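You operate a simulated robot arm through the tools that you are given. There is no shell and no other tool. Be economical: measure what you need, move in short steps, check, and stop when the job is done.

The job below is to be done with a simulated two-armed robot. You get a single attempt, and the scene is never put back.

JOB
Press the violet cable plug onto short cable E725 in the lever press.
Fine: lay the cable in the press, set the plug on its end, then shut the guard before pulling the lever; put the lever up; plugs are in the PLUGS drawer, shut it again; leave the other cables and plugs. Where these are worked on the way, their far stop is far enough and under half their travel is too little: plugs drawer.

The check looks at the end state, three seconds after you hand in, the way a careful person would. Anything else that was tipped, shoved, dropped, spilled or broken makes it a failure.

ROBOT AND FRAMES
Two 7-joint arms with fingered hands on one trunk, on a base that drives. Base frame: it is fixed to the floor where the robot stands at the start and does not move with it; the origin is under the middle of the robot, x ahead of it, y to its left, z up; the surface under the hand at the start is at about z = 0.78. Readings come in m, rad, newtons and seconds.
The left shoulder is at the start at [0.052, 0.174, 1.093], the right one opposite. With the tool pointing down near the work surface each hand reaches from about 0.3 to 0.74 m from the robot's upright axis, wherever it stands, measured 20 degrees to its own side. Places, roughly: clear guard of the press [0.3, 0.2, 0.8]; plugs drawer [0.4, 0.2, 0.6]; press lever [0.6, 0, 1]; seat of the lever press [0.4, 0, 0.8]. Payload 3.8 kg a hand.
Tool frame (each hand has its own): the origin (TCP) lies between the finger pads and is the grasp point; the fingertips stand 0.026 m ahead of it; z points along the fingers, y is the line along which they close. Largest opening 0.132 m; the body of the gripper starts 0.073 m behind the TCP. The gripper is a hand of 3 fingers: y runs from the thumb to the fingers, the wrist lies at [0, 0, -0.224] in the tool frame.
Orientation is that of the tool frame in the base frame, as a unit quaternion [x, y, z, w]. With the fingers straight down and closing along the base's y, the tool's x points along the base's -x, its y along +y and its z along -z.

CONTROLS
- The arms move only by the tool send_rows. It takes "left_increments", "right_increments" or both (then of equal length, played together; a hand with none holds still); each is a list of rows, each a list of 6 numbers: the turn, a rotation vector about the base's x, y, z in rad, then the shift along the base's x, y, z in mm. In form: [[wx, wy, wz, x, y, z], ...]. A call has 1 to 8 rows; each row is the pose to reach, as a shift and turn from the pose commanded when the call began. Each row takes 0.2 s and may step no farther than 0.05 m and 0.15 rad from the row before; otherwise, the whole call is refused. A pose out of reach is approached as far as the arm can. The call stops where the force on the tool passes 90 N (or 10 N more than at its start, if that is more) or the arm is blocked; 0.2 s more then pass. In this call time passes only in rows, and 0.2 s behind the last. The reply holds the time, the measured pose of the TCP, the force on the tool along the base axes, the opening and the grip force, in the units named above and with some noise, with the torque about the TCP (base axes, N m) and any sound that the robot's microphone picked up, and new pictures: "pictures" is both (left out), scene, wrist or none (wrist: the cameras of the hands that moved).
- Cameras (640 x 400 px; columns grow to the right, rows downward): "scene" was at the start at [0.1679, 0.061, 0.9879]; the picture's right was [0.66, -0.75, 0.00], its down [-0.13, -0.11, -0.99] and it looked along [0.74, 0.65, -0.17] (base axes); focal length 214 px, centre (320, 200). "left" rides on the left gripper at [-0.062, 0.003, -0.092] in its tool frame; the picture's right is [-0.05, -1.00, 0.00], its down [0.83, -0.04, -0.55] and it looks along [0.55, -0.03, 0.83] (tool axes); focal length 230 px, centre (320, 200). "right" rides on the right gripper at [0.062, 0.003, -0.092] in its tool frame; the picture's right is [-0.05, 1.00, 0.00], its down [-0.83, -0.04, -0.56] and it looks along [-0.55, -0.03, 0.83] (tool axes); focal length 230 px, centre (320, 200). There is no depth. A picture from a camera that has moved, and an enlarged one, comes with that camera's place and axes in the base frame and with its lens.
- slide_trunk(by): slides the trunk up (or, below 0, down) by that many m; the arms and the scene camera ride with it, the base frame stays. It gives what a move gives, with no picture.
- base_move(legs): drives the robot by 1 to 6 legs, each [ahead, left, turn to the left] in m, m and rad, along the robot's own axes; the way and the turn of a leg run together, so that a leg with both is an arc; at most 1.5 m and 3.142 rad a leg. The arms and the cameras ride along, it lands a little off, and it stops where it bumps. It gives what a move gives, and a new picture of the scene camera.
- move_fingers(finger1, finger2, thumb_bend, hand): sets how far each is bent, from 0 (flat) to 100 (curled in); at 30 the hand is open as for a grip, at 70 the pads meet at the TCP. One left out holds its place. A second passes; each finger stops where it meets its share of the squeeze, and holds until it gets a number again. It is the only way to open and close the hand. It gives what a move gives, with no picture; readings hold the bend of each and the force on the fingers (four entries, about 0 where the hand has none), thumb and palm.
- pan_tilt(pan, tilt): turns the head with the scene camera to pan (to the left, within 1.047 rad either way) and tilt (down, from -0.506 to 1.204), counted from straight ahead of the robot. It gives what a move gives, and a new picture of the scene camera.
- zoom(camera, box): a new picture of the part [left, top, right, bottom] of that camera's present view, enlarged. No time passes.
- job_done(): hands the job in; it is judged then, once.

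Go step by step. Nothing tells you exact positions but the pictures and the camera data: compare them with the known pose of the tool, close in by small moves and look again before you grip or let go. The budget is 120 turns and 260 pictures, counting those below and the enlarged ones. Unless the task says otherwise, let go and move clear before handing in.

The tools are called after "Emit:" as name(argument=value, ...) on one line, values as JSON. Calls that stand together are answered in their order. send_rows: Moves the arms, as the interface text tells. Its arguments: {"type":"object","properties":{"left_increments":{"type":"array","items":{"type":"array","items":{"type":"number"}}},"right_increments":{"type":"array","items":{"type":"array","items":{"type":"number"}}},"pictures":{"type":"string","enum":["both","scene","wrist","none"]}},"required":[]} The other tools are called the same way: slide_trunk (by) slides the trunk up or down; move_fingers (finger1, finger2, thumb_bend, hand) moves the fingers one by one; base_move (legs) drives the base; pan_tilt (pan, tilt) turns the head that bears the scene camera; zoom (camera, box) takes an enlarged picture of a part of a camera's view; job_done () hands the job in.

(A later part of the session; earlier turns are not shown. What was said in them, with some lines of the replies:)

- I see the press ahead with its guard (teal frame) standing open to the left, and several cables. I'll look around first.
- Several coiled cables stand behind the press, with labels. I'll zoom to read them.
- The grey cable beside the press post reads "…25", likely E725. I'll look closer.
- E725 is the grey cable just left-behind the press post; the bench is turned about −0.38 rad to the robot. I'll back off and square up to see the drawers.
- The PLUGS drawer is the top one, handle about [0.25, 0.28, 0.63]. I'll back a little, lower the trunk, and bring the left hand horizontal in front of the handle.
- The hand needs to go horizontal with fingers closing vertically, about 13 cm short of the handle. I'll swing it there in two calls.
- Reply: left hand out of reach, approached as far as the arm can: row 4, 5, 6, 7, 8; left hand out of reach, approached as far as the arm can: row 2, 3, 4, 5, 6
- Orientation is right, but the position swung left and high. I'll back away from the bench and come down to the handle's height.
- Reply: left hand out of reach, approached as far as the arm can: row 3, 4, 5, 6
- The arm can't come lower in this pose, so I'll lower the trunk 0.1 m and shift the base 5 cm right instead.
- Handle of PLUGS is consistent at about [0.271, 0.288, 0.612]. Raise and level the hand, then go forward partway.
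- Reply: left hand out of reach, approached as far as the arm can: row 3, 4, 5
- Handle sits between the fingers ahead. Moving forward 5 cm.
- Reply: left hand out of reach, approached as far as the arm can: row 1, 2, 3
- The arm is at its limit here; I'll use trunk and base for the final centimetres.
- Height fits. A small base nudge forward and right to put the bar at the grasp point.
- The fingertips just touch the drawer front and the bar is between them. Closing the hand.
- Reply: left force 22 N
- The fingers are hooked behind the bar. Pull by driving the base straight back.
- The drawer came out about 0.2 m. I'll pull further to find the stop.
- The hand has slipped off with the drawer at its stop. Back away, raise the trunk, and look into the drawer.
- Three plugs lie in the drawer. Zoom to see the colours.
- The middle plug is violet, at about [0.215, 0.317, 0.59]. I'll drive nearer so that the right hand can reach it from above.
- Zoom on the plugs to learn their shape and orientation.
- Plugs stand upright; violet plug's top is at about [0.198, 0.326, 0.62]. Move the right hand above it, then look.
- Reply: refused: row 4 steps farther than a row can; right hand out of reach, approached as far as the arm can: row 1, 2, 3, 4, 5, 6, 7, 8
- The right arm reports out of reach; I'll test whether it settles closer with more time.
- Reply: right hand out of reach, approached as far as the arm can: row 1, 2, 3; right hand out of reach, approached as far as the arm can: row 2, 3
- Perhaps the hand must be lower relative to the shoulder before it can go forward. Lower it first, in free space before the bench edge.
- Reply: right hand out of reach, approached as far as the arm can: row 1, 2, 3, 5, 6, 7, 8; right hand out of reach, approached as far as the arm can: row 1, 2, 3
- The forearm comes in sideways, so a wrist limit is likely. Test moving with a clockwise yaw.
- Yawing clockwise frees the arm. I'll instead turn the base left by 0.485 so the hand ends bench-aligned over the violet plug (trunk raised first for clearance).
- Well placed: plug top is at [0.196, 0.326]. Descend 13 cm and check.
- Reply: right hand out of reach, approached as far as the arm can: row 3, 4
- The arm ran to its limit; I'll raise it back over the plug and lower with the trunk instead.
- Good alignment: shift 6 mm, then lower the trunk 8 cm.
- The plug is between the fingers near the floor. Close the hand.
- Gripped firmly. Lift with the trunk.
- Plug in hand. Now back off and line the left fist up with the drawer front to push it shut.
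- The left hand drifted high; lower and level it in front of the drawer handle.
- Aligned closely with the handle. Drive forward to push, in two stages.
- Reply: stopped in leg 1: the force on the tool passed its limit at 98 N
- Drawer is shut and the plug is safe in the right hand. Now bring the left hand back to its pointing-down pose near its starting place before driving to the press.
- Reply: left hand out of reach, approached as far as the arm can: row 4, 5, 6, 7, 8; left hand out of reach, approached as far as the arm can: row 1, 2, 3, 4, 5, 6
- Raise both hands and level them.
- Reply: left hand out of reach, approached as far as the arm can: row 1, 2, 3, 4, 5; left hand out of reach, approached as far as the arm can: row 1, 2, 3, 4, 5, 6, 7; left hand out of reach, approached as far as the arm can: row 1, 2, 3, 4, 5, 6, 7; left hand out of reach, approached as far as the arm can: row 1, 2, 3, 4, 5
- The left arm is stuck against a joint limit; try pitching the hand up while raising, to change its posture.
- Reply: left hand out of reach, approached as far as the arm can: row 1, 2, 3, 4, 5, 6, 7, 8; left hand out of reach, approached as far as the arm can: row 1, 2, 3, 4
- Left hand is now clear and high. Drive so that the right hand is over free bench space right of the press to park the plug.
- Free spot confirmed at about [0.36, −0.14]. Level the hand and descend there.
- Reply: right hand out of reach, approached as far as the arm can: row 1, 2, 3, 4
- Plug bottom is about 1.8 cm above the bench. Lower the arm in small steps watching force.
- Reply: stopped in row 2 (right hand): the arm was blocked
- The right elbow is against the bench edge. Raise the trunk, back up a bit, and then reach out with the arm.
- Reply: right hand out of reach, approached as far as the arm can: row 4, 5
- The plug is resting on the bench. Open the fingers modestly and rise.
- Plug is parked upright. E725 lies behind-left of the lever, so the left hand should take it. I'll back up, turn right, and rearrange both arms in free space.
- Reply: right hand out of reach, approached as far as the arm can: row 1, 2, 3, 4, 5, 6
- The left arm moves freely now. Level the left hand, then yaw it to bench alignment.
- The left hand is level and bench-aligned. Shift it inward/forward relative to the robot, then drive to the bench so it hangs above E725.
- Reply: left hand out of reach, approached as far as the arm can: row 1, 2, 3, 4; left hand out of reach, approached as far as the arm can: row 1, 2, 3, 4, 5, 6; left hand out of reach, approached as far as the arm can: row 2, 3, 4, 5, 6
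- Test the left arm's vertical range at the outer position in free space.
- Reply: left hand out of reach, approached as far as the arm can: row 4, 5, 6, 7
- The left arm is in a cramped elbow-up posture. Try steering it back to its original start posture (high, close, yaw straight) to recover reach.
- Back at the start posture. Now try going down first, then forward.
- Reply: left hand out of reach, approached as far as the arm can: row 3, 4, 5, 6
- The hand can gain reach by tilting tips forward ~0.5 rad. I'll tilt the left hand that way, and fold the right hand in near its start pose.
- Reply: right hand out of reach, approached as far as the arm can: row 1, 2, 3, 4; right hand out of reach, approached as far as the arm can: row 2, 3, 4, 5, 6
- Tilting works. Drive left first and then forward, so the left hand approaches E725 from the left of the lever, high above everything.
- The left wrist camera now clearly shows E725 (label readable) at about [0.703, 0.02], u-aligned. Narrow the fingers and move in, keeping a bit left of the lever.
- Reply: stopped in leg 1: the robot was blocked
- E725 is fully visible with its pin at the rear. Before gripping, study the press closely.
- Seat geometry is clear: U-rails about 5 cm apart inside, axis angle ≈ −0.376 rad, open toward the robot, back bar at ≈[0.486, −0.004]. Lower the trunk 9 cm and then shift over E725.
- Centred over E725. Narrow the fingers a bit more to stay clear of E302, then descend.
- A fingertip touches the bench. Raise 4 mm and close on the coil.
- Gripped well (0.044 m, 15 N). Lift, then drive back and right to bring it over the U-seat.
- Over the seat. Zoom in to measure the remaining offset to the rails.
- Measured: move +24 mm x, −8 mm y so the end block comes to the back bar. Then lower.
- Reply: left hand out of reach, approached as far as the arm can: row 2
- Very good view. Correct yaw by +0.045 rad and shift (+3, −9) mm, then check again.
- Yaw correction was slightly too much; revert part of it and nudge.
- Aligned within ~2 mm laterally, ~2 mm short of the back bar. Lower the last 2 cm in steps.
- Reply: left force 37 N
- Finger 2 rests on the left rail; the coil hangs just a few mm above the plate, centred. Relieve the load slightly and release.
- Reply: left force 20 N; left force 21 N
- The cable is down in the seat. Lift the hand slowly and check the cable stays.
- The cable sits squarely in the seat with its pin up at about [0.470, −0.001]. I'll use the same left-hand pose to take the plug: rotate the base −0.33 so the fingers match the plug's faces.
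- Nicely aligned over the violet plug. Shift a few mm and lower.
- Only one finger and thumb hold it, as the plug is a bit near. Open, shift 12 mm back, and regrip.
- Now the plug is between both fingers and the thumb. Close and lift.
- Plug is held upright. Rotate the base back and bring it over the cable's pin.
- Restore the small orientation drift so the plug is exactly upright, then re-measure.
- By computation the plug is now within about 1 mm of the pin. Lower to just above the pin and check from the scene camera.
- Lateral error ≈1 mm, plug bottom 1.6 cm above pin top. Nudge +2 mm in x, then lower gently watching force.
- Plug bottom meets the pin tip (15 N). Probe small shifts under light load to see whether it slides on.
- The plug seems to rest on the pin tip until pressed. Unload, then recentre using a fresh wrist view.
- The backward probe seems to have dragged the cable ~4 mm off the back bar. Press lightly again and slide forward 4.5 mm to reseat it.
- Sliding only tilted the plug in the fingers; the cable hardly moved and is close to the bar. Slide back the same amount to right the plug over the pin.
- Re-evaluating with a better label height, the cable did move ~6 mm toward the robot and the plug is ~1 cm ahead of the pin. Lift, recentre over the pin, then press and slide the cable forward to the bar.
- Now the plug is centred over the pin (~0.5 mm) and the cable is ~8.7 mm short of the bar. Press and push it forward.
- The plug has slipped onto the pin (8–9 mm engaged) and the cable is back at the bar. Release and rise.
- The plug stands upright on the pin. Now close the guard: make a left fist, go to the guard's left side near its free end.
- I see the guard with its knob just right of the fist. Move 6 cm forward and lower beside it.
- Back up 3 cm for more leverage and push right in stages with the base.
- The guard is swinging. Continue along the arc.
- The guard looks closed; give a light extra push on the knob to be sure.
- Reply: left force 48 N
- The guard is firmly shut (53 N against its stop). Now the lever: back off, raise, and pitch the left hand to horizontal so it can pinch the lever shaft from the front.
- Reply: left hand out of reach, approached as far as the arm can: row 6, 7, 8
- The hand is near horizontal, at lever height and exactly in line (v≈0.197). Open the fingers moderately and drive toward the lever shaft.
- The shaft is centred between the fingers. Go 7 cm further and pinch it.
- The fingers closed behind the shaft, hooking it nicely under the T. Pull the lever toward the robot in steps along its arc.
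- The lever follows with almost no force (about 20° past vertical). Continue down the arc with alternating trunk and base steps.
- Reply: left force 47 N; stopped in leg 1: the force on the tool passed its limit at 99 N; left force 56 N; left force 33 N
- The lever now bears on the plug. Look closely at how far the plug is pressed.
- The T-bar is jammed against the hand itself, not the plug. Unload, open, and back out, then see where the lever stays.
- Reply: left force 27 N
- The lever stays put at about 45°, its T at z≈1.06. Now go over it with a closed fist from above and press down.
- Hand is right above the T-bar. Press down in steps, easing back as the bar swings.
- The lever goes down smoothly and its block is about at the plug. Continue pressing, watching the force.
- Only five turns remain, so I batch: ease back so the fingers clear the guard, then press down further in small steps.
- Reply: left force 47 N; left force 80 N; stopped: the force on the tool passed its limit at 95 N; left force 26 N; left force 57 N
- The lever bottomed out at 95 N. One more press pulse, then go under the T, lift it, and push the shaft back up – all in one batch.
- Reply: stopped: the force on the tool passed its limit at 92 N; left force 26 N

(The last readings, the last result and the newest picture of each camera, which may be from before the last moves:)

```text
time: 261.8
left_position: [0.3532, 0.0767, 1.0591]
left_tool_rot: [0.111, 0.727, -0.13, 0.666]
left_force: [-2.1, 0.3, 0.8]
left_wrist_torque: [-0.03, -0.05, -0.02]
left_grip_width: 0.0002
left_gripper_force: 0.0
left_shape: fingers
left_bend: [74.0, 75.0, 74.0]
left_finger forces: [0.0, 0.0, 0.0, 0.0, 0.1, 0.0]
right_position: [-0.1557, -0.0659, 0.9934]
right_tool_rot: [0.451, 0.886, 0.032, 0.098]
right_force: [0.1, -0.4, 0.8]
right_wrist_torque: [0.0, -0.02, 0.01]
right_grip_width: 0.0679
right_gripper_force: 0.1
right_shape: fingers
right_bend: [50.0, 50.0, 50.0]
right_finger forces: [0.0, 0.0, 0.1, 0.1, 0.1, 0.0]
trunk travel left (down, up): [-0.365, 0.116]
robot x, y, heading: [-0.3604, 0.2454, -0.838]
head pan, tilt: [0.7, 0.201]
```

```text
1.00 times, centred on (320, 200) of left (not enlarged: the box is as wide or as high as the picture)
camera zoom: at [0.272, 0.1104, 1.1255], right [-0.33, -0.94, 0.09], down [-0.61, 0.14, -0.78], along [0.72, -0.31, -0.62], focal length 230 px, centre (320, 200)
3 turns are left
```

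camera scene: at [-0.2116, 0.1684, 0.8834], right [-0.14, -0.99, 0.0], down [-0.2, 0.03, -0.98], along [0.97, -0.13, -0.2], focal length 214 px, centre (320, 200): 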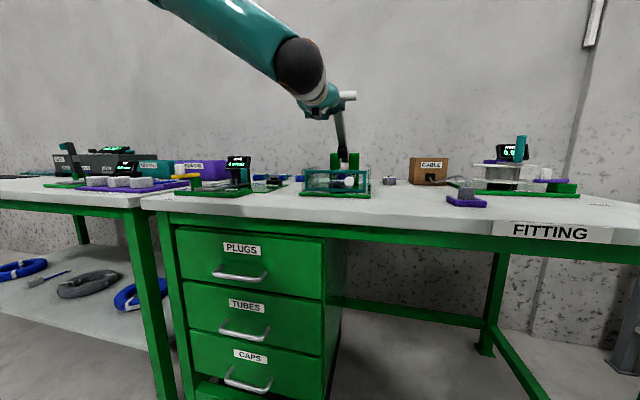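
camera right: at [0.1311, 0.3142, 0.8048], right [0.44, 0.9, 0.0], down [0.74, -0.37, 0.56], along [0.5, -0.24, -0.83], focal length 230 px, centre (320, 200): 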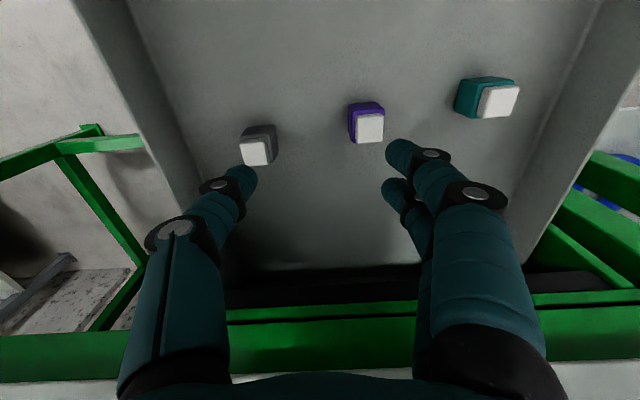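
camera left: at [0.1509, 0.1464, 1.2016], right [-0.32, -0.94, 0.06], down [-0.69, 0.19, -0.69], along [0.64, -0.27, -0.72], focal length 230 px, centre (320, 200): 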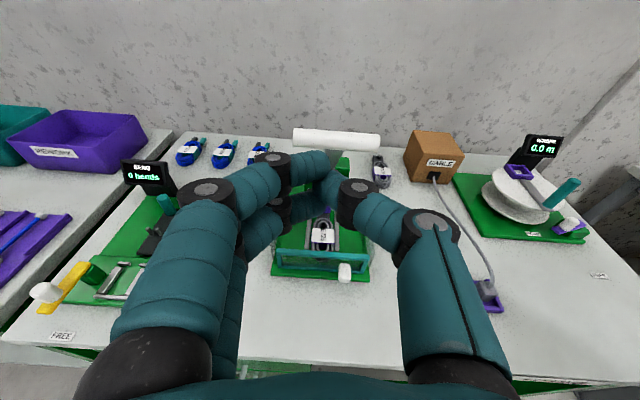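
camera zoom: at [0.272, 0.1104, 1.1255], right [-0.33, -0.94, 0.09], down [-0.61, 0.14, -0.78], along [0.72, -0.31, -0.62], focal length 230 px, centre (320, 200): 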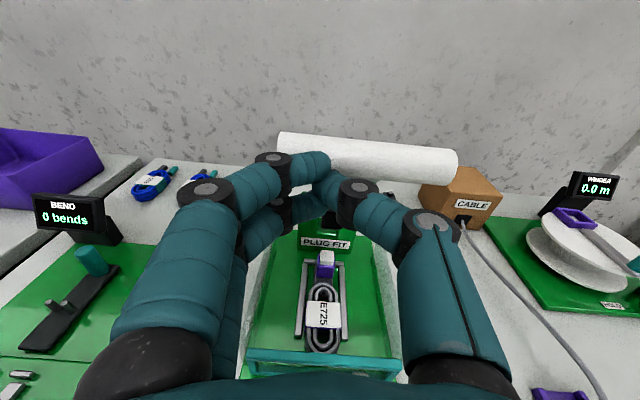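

The lever is up to about 35°. Now drop slightly, centre the fist on the shaft's front, and push it back fully upright.

Emit:
slide_trunk(by=-0.03)

Emit:
base_move(legs=[[-0.0277, -0.0363, 0]])

Emit:
base_move(legs=[[0.137, 0.061, 0]])

Emit:
base_move(legs=[[0.11, 0.048, 0]])

Emit:
zoom(camera="left", box=[0, 0, 640, 400])

Emit:
zoom(camera="scene", box=[260, 120, 400, 300])

```text
time: 262.5
left_position: [0.3513, 0.0761, 1.0273]
left_tool_rot: [0.112, 0.725, -0.131, 0.667]
left_force: [-0.7, 0.2, 0.2]
left_wrist_torque: [-0.01, -0.01, 0.0]
left_grip_width: 0.0
left_gripper_force: 0.0
left_shape: fingers
left_bend: [74.0, 75.0, 73.0]
left_finger forces: [0.0, 0.1, 0.1, 0.0, 0.0, 0.1]
right_position: [-0.1546, -0.0657, 0.963]
right_tool_rot: [0.453, 0.886, 0.032, 0.098]
right_force: [0.1, 0.3, 0.1]
right_wrist_torque: [0.05, -0.01, 0.01]
right_grip_width: 0.0678
right_gripper_force: 0.1
right_shape: fingers
right_bend: [50.0, 50.0, 50.0]
right_finger forces: [0.1, 0.0, 0.0, 0.0, 0.0, 0.0]
trunk travel left (down, up): [-0.335, 0.146]
robot x, y, heading: [-0.3573, 0.2454, -0.839]
head pan, tilt: [0.7, 0.201]
```

```text
time: 263.5
left_position: [0.3071, 0.0732, 1.0283]
left_tool_rot: [0.111, 0.726, -0.13, 0.666]
left_force: [0.9, -0.2, 0.3]
left_wrist_torque: [0.0, 0.01, 0.01]
left_grip_width: 0.0003
left_gripper_force: 0.0
left_shape: fingers
left_bend: [74.0, 75.0, 73.0]
left_finger forces: [0.0, 0.1, 0.0, 0.1, 0.0, 0.0]
right_position: [-0.2019, -0.0682, 0.9613]
right_tool_rot: [0.452, 0.886, 0.033, 0.098]
right_force: [0.4, 0.3, -0.2]
right_wrist_torque: [0.01, 0.01, 0.04]
right_grip_width: 0.0675
right_gripper_force: 0.0
right_shape: fingers
right_bend: [50.0, 50.0, 50.0]
right_finger forces: [0.1, 0.0, 0.0, 0.0, 0.0, 0.0]
trunk travel left (down, up): [-0.335, 0.146]
robot x, y, heading: [-0.4106, 0.2446, -0.834]
head pan, tilt: [0.7, 0.201]
camera scene: at [-0.2566, 0.1632, 0.9131], right [-0.14, -0.99, 0.0], down [-0.2, 0.03, -0.98], along [0.97, -0.13, -0.2], focal length 214 px, centre (320, 200)
```

scene: 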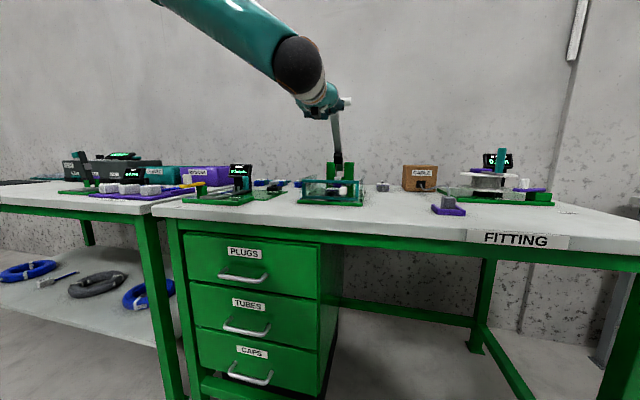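

```text
time: 264.9
left_position: [0.4453, 0.0073, 1.0275]
left_tool_rot: [0.112, 0.726, -0.13, 0.666]
left_force: [0.5, 0.3, -0.6]
left_wrist_torque: [-0.01, 0.02, 0.0]
left_grip_width: 0.0
left_gripper_force: 0.1
left_shape: fingers
left_bend: [74.0, 75.0, 73.0]
left_finger forces: [0.0, 0.0, 0.0, 0.1, 0.0, 0.0]
right_position: [-0.0627, -0.1308, 0.9632]
right_tool_rot: [0.452, 0.886, 0.033, 0.098]
right_force: [-0.6, 0.1, -0.3]
right_wrist_torque: [0.03, 0.0, 0.01]
right_grip_width: 0.0678
right_gripper_force: 0.1
right_shape: fingers
right_bend: [50.0, 50.0, 50.0]
right_finger forces: [0.0, 0.0, 0.0, 0.0, 0.0, 0.0]
trunk travel left (down, up): [-0.335, 0.146]
robot x, y, heading: [-0.2719, 0.1773, -0.836]
head pan, tilt: [0.7, 0.201]
camera scene: at [-0.1177, 0.0998, 0.9129], right [-0.14, -0.99, 0.0], down [-0.2, 0.03, -0.98], along [0.97, -0.14, -0.2], focal length 214 px, centre (320, 200)
```

scene: 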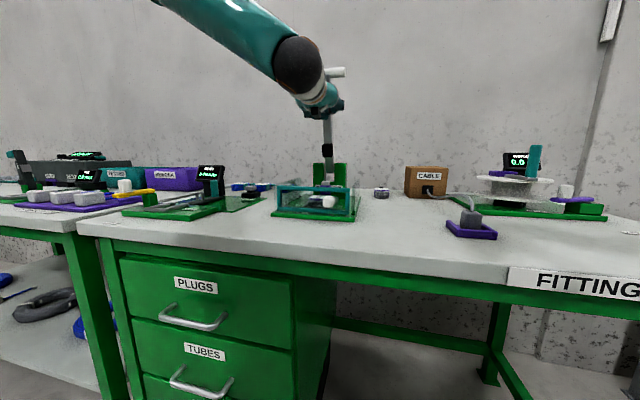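

```text
time: 266.1
left_position: [0.5492, -0.0438, 1.0315]
left_tool_rot: [0.116, 0.724, -0.134, 0.667]
left_force: [-23.9, -7.4, 3.6]
left_wrist_torque: [-0.04, 0.18, -0.08]
left_grip_width: 0.0002
left_gripper_force: 20.1
left_shape: fingers
left_bend: [76.0, 78.0, 73.0]
left_finger forces: [11.5, 28.5, 0.0, 0.0, 0.0, 0.0]
right_position: [0.0435, -0.1823, 0.9631]
right_tool_rot: [0.454, 0.885, 0.034, 0.099]
right_force: [-0.2, 0.7, -0.5]
right_wrist_torque: [0.0, -0.01, 0.02]
right_grip_width: 0.0677
right_gripper_force: 0.0
right_shape: fingers
right_bend: [50.0, 50.0, 50.0]
right_finger forces: [0.1, 0.0, 0.0, 0.0, 0.1, 0.0]
trunk travel left (down, up): [-0.335, 0.146]
robot x, y, heading: [-0.1589, 0.1304, -0.844]
head pan, tilt: [0.7, 0.201]
camera scene: at [-0.0115, 0.0496, 0.9134], right [-0.14, -0.99, 0.0], down [-0.19, 0.03, -0.98], along [0.97, -0.14, -0.2], focal length 214 px, centre (320, 200)
```

scene: 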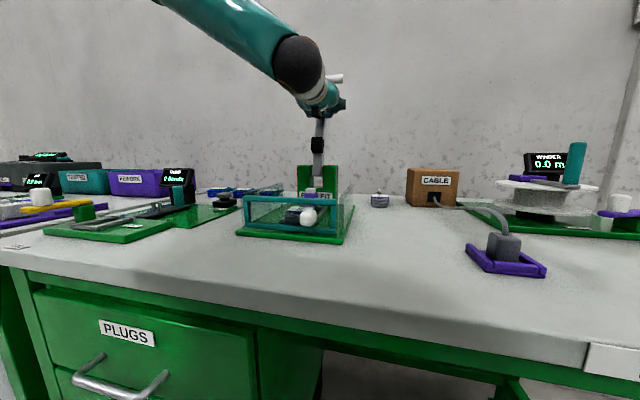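

```text
1.00 times, centred on (320, 200) of left (not enlarged: the box is as wide or as high as the picture)
camera zoom: at [0.4694, -0.0101, 1.0981], right [-0.34, -0.94, 0.09], down [-0.6, 0.14, -0.78], along [0.72, -0.32, -0.61], focal length 230 px, centre (320, 200)
```

zoom: 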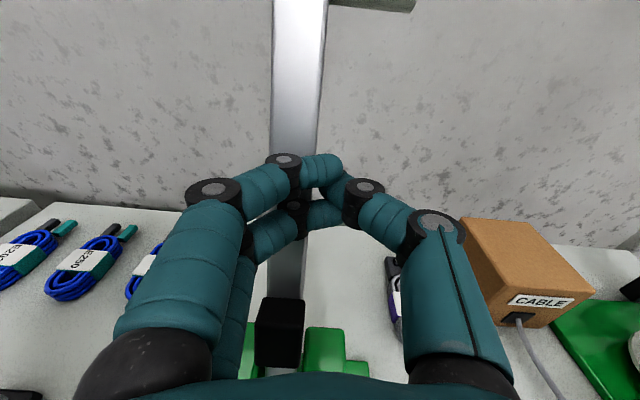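

```text
2.22 times, centred on (330, 210) of scene
camera zoom: at [-0.0115, 0.0496, 0.9134], right [-0.14, -0.99, 0.0], down [-0.19, 0.03, -0.98], along [0.97, -0.14, -0.2], focal length 477 px, centre (298, 178)
2 turns are left
```

zoom: 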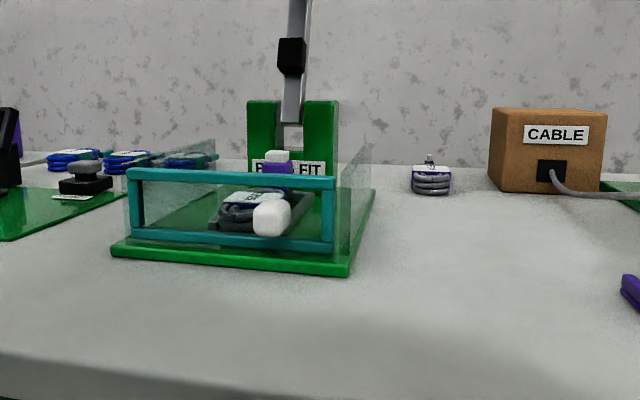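

The lever is against its upright stop, and the plug's top is about 12 mm lower than before – pressed on. Back the hand clear and take a last look.

Emit:
base_move(legs=[[-0.3, -0.13, 0]])

Emit:
zoom(camera="scene", box=[230, 90, 430, 250])

```text
time: 268.3
left_position: [0.2542, 0.0862, 1.0294]
left_tool_rot: [0.117, 0.725, -0.136, 0.665]
left_force: [0.4, -0.4, 0.5]
left_wrist_torque: [-0.04, 0.02, 0.03]
left_grip_width: 0.0
left_gripper_force: 0.1
left_shape: fingers
left_bend: [75.0, 76.0, 73.0]
left_finger forces: [0.0, 0.0, 0.0, 0.1, 0.0, 0.1]
right_position: [-0.2549, -0.0477, 0.9631]
right_tool_rot: [0.456, 0.884, 0.032, 0.098]
right_force: [0.5, 0.3, -0.1]
right_wrist_torque: [0.01, 0.0, 0.0]
right_grip_width: 0.0678
right_gripper_force: 0.1
right_shape: fingers
right_bend: [50.0, 50.0, 50.0]
right_finger forces: [0.0, 0.0, 0.1, 0.0, 0.0, 0.0]
trunk travel left (down, up): [-0.335, 0.146]
robot x, y, heading: [-0.4598, 0.2658, -0.849]
head pan, tilt: [0.7, 0.201]
camera scene: at [-0.3076, 0.185, 0.9131], right [-0.15, -0.99, 0.0], down [-0.2, 0.03, -0.98], along [0.97, -0.14, -0.2], focal length 214 px, centre (320, 200)
```

scene: 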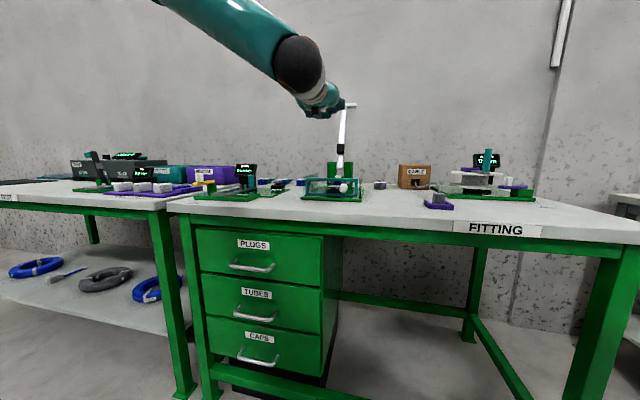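

```text
2.50 times, centred on (330, 170) of scene
camera zoom: at [-0.3076, 0.185, 0.9131], right [-0.15, -0.99, 0.0], down [-0.2, 0.03, -0.98], along [0.97, -0.14, -0.2], focal length 536 px, centre (295, 275)
1 turns are left
```

zoom: 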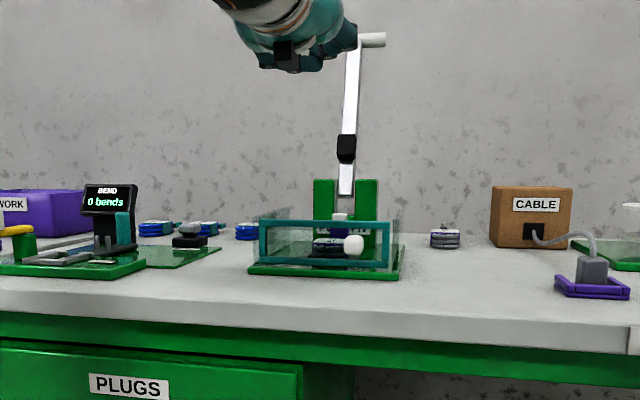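

The lever is up, the guard and the PLUGS drawer are shut, the violet plug sits on E725 in the press, and the hands are clear, so I'm handing in.

Emit:
job_done()

```text
The job is handed in.
```

The job is handed in: the violet plug is on E725 in the lever press, and the guard was shut before the lever was pulled. The lever is back up and the PLUGS drawer is shut.

The pressing itself I could only judge indirectly. The lever stopped at about 95 N, and the plug's top measured roughly 12 mm lower afterwards. I heard no click, and I could not see the joint behind the guard.
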